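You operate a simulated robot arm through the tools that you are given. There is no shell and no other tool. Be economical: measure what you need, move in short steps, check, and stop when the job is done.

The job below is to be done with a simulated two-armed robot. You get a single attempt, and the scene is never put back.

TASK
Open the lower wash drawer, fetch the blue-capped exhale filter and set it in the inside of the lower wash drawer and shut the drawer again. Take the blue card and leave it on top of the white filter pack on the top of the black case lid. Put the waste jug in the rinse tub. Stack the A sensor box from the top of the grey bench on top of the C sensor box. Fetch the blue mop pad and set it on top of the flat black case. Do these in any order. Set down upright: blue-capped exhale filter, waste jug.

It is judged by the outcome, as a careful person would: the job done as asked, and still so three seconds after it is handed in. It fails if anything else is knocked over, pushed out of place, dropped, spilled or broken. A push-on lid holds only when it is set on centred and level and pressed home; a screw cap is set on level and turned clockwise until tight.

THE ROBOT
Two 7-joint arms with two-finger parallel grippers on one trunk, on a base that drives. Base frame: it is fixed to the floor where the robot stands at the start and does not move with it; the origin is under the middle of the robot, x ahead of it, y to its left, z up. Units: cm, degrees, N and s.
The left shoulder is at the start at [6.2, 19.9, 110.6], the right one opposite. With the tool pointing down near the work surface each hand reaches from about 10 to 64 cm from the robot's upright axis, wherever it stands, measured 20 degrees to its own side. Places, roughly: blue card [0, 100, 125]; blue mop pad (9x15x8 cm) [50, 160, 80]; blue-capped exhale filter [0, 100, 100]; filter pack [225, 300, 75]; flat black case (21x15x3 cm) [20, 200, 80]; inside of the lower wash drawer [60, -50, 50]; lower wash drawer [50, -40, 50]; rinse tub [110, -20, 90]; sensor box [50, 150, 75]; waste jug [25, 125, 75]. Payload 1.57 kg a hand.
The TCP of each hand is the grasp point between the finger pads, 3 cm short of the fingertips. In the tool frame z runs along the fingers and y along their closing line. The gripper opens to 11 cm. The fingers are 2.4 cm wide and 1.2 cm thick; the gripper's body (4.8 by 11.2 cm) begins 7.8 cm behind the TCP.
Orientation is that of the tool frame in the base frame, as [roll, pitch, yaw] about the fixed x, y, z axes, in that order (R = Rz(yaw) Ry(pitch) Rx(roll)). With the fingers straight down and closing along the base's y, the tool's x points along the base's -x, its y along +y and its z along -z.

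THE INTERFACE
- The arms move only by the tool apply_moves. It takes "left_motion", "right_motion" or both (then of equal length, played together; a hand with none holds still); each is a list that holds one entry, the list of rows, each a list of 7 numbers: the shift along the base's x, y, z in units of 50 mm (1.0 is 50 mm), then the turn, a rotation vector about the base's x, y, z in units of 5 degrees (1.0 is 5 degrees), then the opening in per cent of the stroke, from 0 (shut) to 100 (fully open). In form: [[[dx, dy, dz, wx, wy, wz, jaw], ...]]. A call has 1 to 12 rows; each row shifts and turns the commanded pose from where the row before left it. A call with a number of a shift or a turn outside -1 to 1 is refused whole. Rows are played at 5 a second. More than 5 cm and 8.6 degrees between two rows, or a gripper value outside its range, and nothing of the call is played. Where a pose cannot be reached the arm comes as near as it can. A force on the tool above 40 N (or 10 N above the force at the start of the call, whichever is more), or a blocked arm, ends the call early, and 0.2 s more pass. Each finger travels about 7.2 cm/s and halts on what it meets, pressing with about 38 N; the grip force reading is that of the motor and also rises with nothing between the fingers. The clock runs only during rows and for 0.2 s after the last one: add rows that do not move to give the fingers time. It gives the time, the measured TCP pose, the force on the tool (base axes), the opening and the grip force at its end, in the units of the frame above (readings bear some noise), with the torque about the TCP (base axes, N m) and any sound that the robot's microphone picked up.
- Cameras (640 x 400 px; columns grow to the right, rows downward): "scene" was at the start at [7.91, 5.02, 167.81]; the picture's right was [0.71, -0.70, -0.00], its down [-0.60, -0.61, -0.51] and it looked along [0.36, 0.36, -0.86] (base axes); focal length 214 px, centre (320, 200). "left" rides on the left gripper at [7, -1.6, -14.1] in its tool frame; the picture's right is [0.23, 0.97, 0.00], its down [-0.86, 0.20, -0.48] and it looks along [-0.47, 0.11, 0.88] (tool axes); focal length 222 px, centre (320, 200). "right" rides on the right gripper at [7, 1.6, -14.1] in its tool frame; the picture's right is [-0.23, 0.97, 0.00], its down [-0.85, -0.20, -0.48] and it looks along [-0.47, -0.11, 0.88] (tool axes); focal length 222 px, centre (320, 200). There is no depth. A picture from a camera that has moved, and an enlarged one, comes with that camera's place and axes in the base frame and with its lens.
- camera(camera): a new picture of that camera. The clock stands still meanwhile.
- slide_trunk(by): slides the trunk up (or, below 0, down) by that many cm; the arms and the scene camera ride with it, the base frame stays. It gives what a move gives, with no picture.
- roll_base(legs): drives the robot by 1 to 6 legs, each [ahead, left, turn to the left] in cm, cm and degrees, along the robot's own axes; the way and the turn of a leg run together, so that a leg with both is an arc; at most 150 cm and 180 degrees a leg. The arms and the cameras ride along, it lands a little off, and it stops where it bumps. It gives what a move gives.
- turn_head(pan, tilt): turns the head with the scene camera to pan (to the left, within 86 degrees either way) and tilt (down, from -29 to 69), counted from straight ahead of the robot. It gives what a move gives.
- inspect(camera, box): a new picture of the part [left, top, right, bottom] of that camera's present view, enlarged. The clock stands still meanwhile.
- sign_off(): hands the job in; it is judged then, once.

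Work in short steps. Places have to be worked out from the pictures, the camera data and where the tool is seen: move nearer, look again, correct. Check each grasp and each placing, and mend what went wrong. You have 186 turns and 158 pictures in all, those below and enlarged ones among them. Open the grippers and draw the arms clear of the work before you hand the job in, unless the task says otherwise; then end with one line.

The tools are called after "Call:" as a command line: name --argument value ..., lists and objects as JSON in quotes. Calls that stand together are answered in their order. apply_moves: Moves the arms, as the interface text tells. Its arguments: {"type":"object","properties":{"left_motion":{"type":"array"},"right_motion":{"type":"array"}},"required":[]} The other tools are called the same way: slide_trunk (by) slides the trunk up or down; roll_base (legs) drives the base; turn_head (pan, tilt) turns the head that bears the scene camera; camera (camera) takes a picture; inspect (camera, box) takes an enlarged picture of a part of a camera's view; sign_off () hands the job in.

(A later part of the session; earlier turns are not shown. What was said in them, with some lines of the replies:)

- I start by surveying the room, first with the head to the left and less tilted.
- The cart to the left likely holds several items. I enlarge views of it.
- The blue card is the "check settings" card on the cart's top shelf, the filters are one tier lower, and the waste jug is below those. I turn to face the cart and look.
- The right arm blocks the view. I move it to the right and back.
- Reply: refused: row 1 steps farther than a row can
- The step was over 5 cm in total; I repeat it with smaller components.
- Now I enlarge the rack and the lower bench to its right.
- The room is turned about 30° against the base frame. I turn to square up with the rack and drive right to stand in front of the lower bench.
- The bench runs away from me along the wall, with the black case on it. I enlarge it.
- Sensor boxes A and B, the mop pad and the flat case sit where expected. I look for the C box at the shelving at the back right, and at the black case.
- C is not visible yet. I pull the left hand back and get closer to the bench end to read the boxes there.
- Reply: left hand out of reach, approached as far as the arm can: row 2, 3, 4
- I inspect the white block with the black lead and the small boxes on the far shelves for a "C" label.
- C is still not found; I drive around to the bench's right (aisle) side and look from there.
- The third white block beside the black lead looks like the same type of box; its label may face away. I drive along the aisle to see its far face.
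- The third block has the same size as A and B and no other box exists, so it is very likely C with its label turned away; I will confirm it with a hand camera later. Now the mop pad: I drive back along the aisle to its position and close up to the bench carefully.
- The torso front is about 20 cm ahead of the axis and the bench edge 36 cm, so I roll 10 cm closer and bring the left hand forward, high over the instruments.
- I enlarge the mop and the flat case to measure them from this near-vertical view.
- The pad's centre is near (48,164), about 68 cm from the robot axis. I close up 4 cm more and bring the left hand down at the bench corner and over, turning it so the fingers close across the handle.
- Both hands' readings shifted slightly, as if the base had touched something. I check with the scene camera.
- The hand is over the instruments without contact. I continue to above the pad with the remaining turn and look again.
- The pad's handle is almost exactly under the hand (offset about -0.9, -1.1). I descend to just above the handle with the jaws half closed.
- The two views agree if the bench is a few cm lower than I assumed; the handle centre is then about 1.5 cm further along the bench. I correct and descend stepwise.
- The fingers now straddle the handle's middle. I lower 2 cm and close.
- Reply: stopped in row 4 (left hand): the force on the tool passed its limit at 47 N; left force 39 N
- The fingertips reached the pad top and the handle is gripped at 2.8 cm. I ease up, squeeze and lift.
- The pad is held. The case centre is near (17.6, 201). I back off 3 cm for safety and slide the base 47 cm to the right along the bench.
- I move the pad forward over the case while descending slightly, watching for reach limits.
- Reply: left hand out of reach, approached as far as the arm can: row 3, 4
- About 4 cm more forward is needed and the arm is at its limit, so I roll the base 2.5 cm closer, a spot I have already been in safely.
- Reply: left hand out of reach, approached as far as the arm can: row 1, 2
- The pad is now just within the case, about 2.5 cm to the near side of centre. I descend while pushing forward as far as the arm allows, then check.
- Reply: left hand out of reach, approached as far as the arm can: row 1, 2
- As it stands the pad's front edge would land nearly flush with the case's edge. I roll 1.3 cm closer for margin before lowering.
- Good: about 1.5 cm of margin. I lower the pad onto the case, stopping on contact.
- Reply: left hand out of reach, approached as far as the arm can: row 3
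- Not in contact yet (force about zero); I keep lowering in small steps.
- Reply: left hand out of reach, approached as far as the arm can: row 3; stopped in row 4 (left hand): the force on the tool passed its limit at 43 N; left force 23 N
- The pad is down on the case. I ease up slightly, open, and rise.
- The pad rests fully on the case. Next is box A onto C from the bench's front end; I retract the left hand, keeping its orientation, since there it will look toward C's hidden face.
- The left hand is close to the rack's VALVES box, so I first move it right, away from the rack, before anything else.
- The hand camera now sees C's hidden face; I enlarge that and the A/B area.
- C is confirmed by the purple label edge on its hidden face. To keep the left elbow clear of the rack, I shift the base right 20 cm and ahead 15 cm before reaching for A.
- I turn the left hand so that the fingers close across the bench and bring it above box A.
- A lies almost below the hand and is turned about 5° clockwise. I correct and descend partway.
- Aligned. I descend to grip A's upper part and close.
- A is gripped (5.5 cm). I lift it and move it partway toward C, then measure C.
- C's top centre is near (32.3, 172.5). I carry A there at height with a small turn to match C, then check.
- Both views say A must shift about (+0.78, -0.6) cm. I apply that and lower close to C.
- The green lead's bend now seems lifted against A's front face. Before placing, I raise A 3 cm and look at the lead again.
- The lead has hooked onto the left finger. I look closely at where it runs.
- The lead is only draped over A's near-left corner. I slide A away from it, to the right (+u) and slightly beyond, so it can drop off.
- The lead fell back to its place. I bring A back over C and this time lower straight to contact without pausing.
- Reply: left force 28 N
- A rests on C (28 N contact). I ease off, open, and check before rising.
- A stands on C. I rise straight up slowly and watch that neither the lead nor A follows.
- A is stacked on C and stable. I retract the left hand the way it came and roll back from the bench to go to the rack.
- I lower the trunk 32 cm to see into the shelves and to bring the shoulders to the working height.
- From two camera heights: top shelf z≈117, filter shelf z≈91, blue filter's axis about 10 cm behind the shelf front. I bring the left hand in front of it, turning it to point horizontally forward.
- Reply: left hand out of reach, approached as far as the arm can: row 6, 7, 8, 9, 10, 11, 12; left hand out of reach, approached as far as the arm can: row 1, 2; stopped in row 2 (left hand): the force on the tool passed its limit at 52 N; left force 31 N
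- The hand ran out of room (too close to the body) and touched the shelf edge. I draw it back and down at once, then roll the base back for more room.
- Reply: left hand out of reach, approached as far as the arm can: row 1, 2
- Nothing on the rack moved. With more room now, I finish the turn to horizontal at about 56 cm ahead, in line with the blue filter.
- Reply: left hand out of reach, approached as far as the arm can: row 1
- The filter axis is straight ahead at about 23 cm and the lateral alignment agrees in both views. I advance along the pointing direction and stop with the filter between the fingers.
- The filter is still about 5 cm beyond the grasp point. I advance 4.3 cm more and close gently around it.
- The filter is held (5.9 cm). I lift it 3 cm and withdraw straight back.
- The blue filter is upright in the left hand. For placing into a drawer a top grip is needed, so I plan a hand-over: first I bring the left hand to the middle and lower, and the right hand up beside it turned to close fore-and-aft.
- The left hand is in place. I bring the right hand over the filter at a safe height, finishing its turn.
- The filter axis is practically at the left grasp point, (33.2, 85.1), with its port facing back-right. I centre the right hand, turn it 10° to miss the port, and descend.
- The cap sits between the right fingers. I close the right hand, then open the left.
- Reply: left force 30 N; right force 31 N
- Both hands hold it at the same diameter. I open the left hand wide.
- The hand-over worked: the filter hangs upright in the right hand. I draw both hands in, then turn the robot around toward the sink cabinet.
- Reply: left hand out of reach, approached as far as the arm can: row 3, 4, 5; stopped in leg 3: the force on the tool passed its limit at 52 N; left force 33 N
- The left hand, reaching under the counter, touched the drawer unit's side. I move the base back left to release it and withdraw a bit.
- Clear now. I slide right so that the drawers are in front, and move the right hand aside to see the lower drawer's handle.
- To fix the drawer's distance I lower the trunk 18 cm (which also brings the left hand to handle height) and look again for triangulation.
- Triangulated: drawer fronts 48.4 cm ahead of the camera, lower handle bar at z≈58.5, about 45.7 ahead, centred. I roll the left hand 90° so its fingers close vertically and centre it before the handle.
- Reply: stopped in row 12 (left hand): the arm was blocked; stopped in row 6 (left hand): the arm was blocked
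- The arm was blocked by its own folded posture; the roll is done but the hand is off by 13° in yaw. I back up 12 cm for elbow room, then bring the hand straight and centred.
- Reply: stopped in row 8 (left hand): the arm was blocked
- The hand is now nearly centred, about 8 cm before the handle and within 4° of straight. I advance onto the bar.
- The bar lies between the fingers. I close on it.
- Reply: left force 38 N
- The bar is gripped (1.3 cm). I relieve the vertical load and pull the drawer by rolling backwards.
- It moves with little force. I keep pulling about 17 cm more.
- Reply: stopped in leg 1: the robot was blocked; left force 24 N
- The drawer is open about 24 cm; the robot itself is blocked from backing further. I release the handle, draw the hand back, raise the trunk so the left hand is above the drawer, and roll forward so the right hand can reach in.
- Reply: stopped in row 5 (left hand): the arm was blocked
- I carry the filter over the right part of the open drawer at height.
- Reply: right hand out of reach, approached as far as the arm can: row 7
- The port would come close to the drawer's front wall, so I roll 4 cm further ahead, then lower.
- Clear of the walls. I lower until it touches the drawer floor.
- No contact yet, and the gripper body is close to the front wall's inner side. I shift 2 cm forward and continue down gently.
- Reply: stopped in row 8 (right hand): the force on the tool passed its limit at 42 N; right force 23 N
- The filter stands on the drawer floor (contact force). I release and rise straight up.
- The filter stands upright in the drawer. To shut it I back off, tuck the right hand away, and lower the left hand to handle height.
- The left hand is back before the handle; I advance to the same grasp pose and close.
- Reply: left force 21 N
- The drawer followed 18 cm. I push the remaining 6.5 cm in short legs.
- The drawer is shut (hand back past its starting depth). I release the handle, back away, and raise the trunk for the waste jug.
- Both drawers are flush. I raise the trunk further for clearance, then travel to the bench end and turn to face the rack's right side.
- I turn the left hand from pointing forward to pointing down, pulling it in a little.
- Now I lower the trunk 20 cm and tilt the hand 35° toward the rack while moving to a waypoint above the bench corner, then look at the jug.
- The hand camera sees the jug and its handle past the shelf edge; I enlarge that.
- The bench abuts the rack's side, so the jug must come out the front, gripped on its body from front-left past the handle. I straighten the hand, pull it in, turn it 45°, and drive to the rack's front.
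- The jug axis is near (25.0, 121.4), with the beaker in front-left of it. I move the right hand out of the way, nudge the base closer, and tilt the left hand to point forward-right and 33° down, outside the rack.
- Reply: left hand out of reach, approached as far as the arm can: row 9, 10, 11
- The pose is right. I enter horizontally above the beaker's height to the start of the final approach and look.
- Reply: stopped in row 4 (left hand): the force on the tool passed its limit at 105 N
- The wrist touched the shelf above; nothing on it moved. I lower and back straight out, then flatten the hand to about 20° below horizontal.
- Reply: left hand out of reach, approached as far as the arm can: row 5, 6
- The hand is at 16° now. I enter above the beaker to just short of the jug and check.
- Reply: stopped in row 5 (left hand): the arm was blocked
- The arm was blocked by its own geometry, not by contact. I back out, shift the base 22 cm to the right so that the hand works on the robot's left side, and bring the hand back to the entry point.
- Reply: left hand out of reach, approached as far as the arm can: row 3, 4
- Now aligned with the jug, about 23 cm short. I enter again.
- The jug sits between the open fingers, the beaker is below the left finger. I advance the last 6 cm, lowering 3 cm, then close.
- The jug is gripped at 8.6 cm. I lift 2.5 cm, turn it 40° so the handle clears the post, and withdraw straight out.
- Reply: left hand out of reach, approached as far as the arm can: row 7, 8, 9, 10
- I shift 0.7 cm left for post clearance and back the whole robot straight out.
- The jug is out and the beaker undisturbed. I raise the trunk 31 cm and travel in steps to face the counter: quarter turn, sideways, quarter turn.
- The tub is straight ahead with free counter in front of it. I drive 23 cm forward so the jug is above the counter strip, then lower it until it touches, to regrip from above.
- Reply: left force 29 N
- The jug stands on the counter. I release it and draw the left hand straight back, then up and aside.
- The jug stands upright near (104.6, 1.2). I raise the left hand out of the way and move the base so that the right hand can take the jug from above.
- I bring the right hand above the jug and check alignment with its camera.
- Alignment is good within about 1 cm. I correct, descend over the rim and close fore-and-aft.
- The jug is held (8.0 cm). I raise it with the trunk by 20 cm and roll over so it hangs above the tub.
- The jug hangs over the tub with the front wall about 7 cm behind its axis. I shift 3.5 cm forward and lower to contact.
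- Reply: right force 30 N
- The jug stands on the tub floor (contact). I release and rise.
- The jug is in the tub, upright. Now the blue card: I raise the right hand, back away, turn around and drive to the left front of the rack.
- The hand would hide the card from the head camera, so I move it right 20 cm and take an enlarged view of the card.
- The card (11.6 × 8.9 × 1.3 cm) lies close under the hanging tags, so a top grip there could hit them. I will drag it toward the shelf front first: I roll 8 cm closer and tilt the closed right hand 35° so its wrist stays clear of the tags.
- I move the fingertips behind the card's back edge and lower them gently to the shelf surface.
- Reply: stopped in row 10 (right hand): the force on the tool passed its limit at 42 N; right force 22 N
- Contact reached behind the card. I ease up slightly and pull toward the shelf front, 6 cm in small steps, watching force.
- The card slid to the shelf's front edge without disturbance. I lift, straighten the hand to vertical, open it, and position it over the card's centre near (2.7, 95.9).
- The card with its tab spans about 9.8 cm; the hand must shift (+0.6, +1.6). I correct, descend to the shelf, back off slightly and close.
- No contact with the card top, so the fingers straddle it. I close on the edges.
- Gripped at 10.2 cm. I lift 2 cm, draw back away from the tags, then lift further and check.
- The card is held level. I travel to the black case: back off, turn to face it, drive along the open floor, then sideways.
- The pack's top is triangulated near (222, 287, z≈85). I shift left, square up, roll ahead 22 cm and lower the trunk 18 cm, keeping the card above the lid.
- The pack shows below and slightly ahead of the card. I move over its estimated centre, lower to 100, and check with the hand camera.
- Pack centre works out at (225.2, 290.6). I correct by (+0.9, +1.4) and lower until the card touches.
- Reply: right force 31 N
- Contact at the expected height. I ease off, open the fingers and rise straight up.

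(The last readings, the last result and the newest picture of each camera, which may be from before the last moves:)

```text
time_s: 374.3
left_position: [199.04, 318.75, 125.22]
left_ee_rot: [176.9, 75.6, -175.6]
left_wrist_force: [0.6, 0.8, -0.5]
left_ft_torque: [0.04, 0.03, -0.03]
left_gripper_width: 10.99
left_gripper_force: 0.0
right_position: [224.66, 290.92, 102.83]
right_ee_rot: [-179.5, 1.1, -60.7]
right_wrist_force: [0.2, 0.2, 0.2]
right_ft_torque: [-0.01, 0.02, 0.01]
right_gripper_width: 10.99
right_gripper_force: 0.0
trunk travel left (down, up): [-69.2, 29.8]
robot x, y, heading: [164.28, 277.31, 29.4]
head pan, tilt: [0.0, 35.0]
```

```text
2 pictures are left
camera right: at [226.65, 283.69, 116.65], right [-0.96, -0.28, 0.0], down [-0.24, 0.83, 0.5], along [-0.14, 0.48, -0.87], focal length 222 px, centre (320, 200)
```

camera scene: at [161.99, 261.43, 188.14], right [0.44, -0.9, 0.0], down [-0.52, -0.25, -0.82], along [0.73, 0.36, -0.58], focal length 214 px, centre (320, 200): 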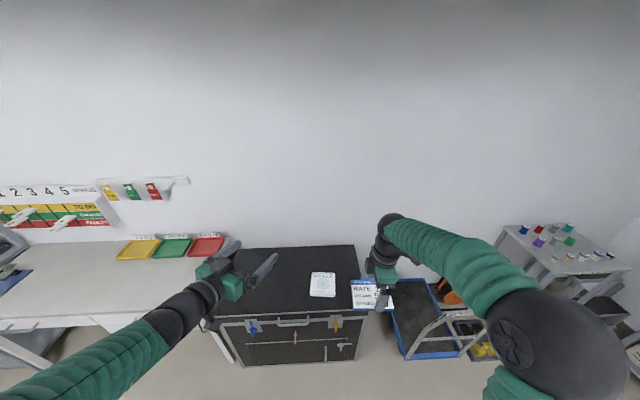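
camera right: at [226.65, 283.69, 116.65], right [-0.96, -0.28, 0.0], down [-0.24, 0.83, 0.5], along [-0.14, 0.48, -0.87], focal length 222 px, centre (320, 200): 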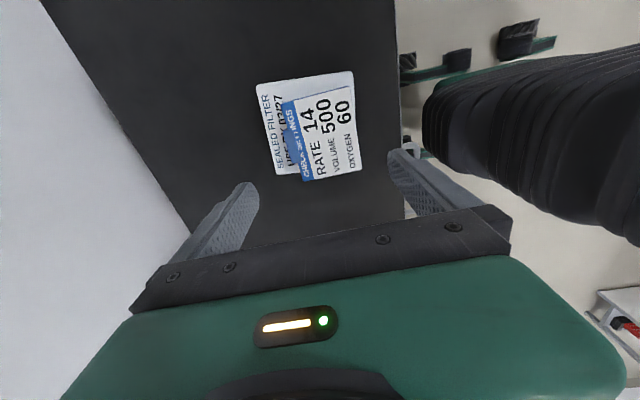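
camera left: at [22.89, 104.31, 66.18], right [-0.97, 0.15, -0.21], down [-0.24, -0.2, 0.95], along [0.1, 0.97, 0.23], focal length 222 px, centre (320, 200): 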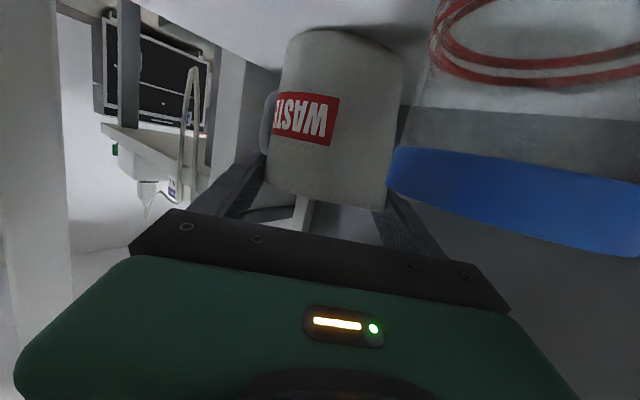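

The card rests flat on the filter pack. I raise the hand, back away and take a last look.

Call:
apply_moves --right_motion '[[[0, 0, 0.9, 0, 0, 0, 100], [0, 0, 0.9, 0, 0, 0, 100], [0, 0, 0.9, 0, 0, 0, 100]]]'

Call:
roll_base --legs '[[-35, 0, 0]]'

Call:
camera --camera "scene"

```text
time_s: 375.1
left_position: [198.99, 318.84, 125.3]
left_ee_rot: [177.0, 75.6, -175.5]
left_wrist_force: [-0.5, -0.4, 1.2]
left_ft_torque: [0.01, 0.01, 0.0]
left_gripper_width: 11.01
left_gripper_force: 0.1
right_position: [225.09, 290.94, 116.21]
right_ee_rot: [-179.7, 1.1, -60.7]
right_wrist_force: [-0.3, -0.9, 0.0]
right_ft_torque: [-0.04, -0.03, -0.02]
right_gripper_width: 11.01
right_gripper_force: 0.1
trunk travel left (down, up): [-69.2, 29.8]
robot x, y, heading: [164.71, 277.32, 29.3]
head pan, tilt: [0.0, 35.0]
```

```text
time_s: 377.4
left_position: [169.08, 301.55, 125.22]
left_ee_rot: [177.1, 75.6, -175.6]
left_wrist_force: [-0.4, -0.5, -0.5]
left_ft_torque: [-0.05, -0.03, 0.01]
left_gripper_width: 10.98
left_gripper_force: 0.1
right_position: [194.95, 273.59, 116.07]
right_ee_rot: [-179.6, 1.0, -61.2]
right_wrist_force: [0.0, 0.8, -0.7]
right_ft_torque: [0.0, -0.02, -0.05]
right_gripper_width: 11.01
right_gripper_force: 0.0
trunk travel left (down, up): [-69.2, 29.8]
robot x, y, heading: [134.27, 260.24, 28.9]
head pan, tilt: [0.0, 35.0]
```

```text
1 pictures are left
camera scene: at [145.09, 266.26, 170.12], right [0.49, -0.87, 0.0], down [-0.5, -0.28, -0.82], along [0.71, 0.4, -0.58], focal length 214 px, centre (320, 200)
```

scene: 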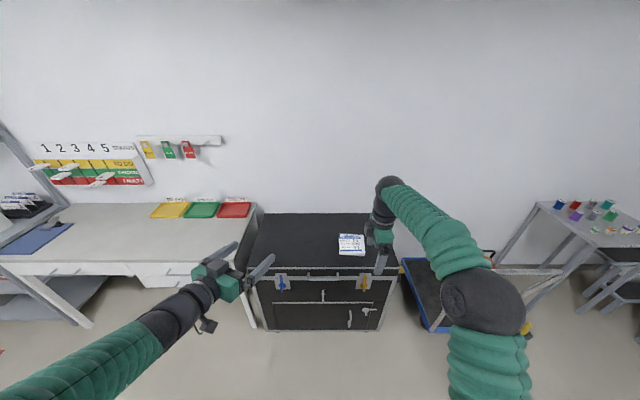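

All five placements are done, both grippers are open and the arms are clear, so I hand the job in.

Call:
sign_off

```text
The job is handed in.
```

The job is handed in: the exhale filter stands upright in the closed lower wash drawer, the blue card is on the white filter pack, the waste jug stands upright in the rinse tub, box A is on box C with a loose green lead leaning on it, and the mop pad is on the flat black case.
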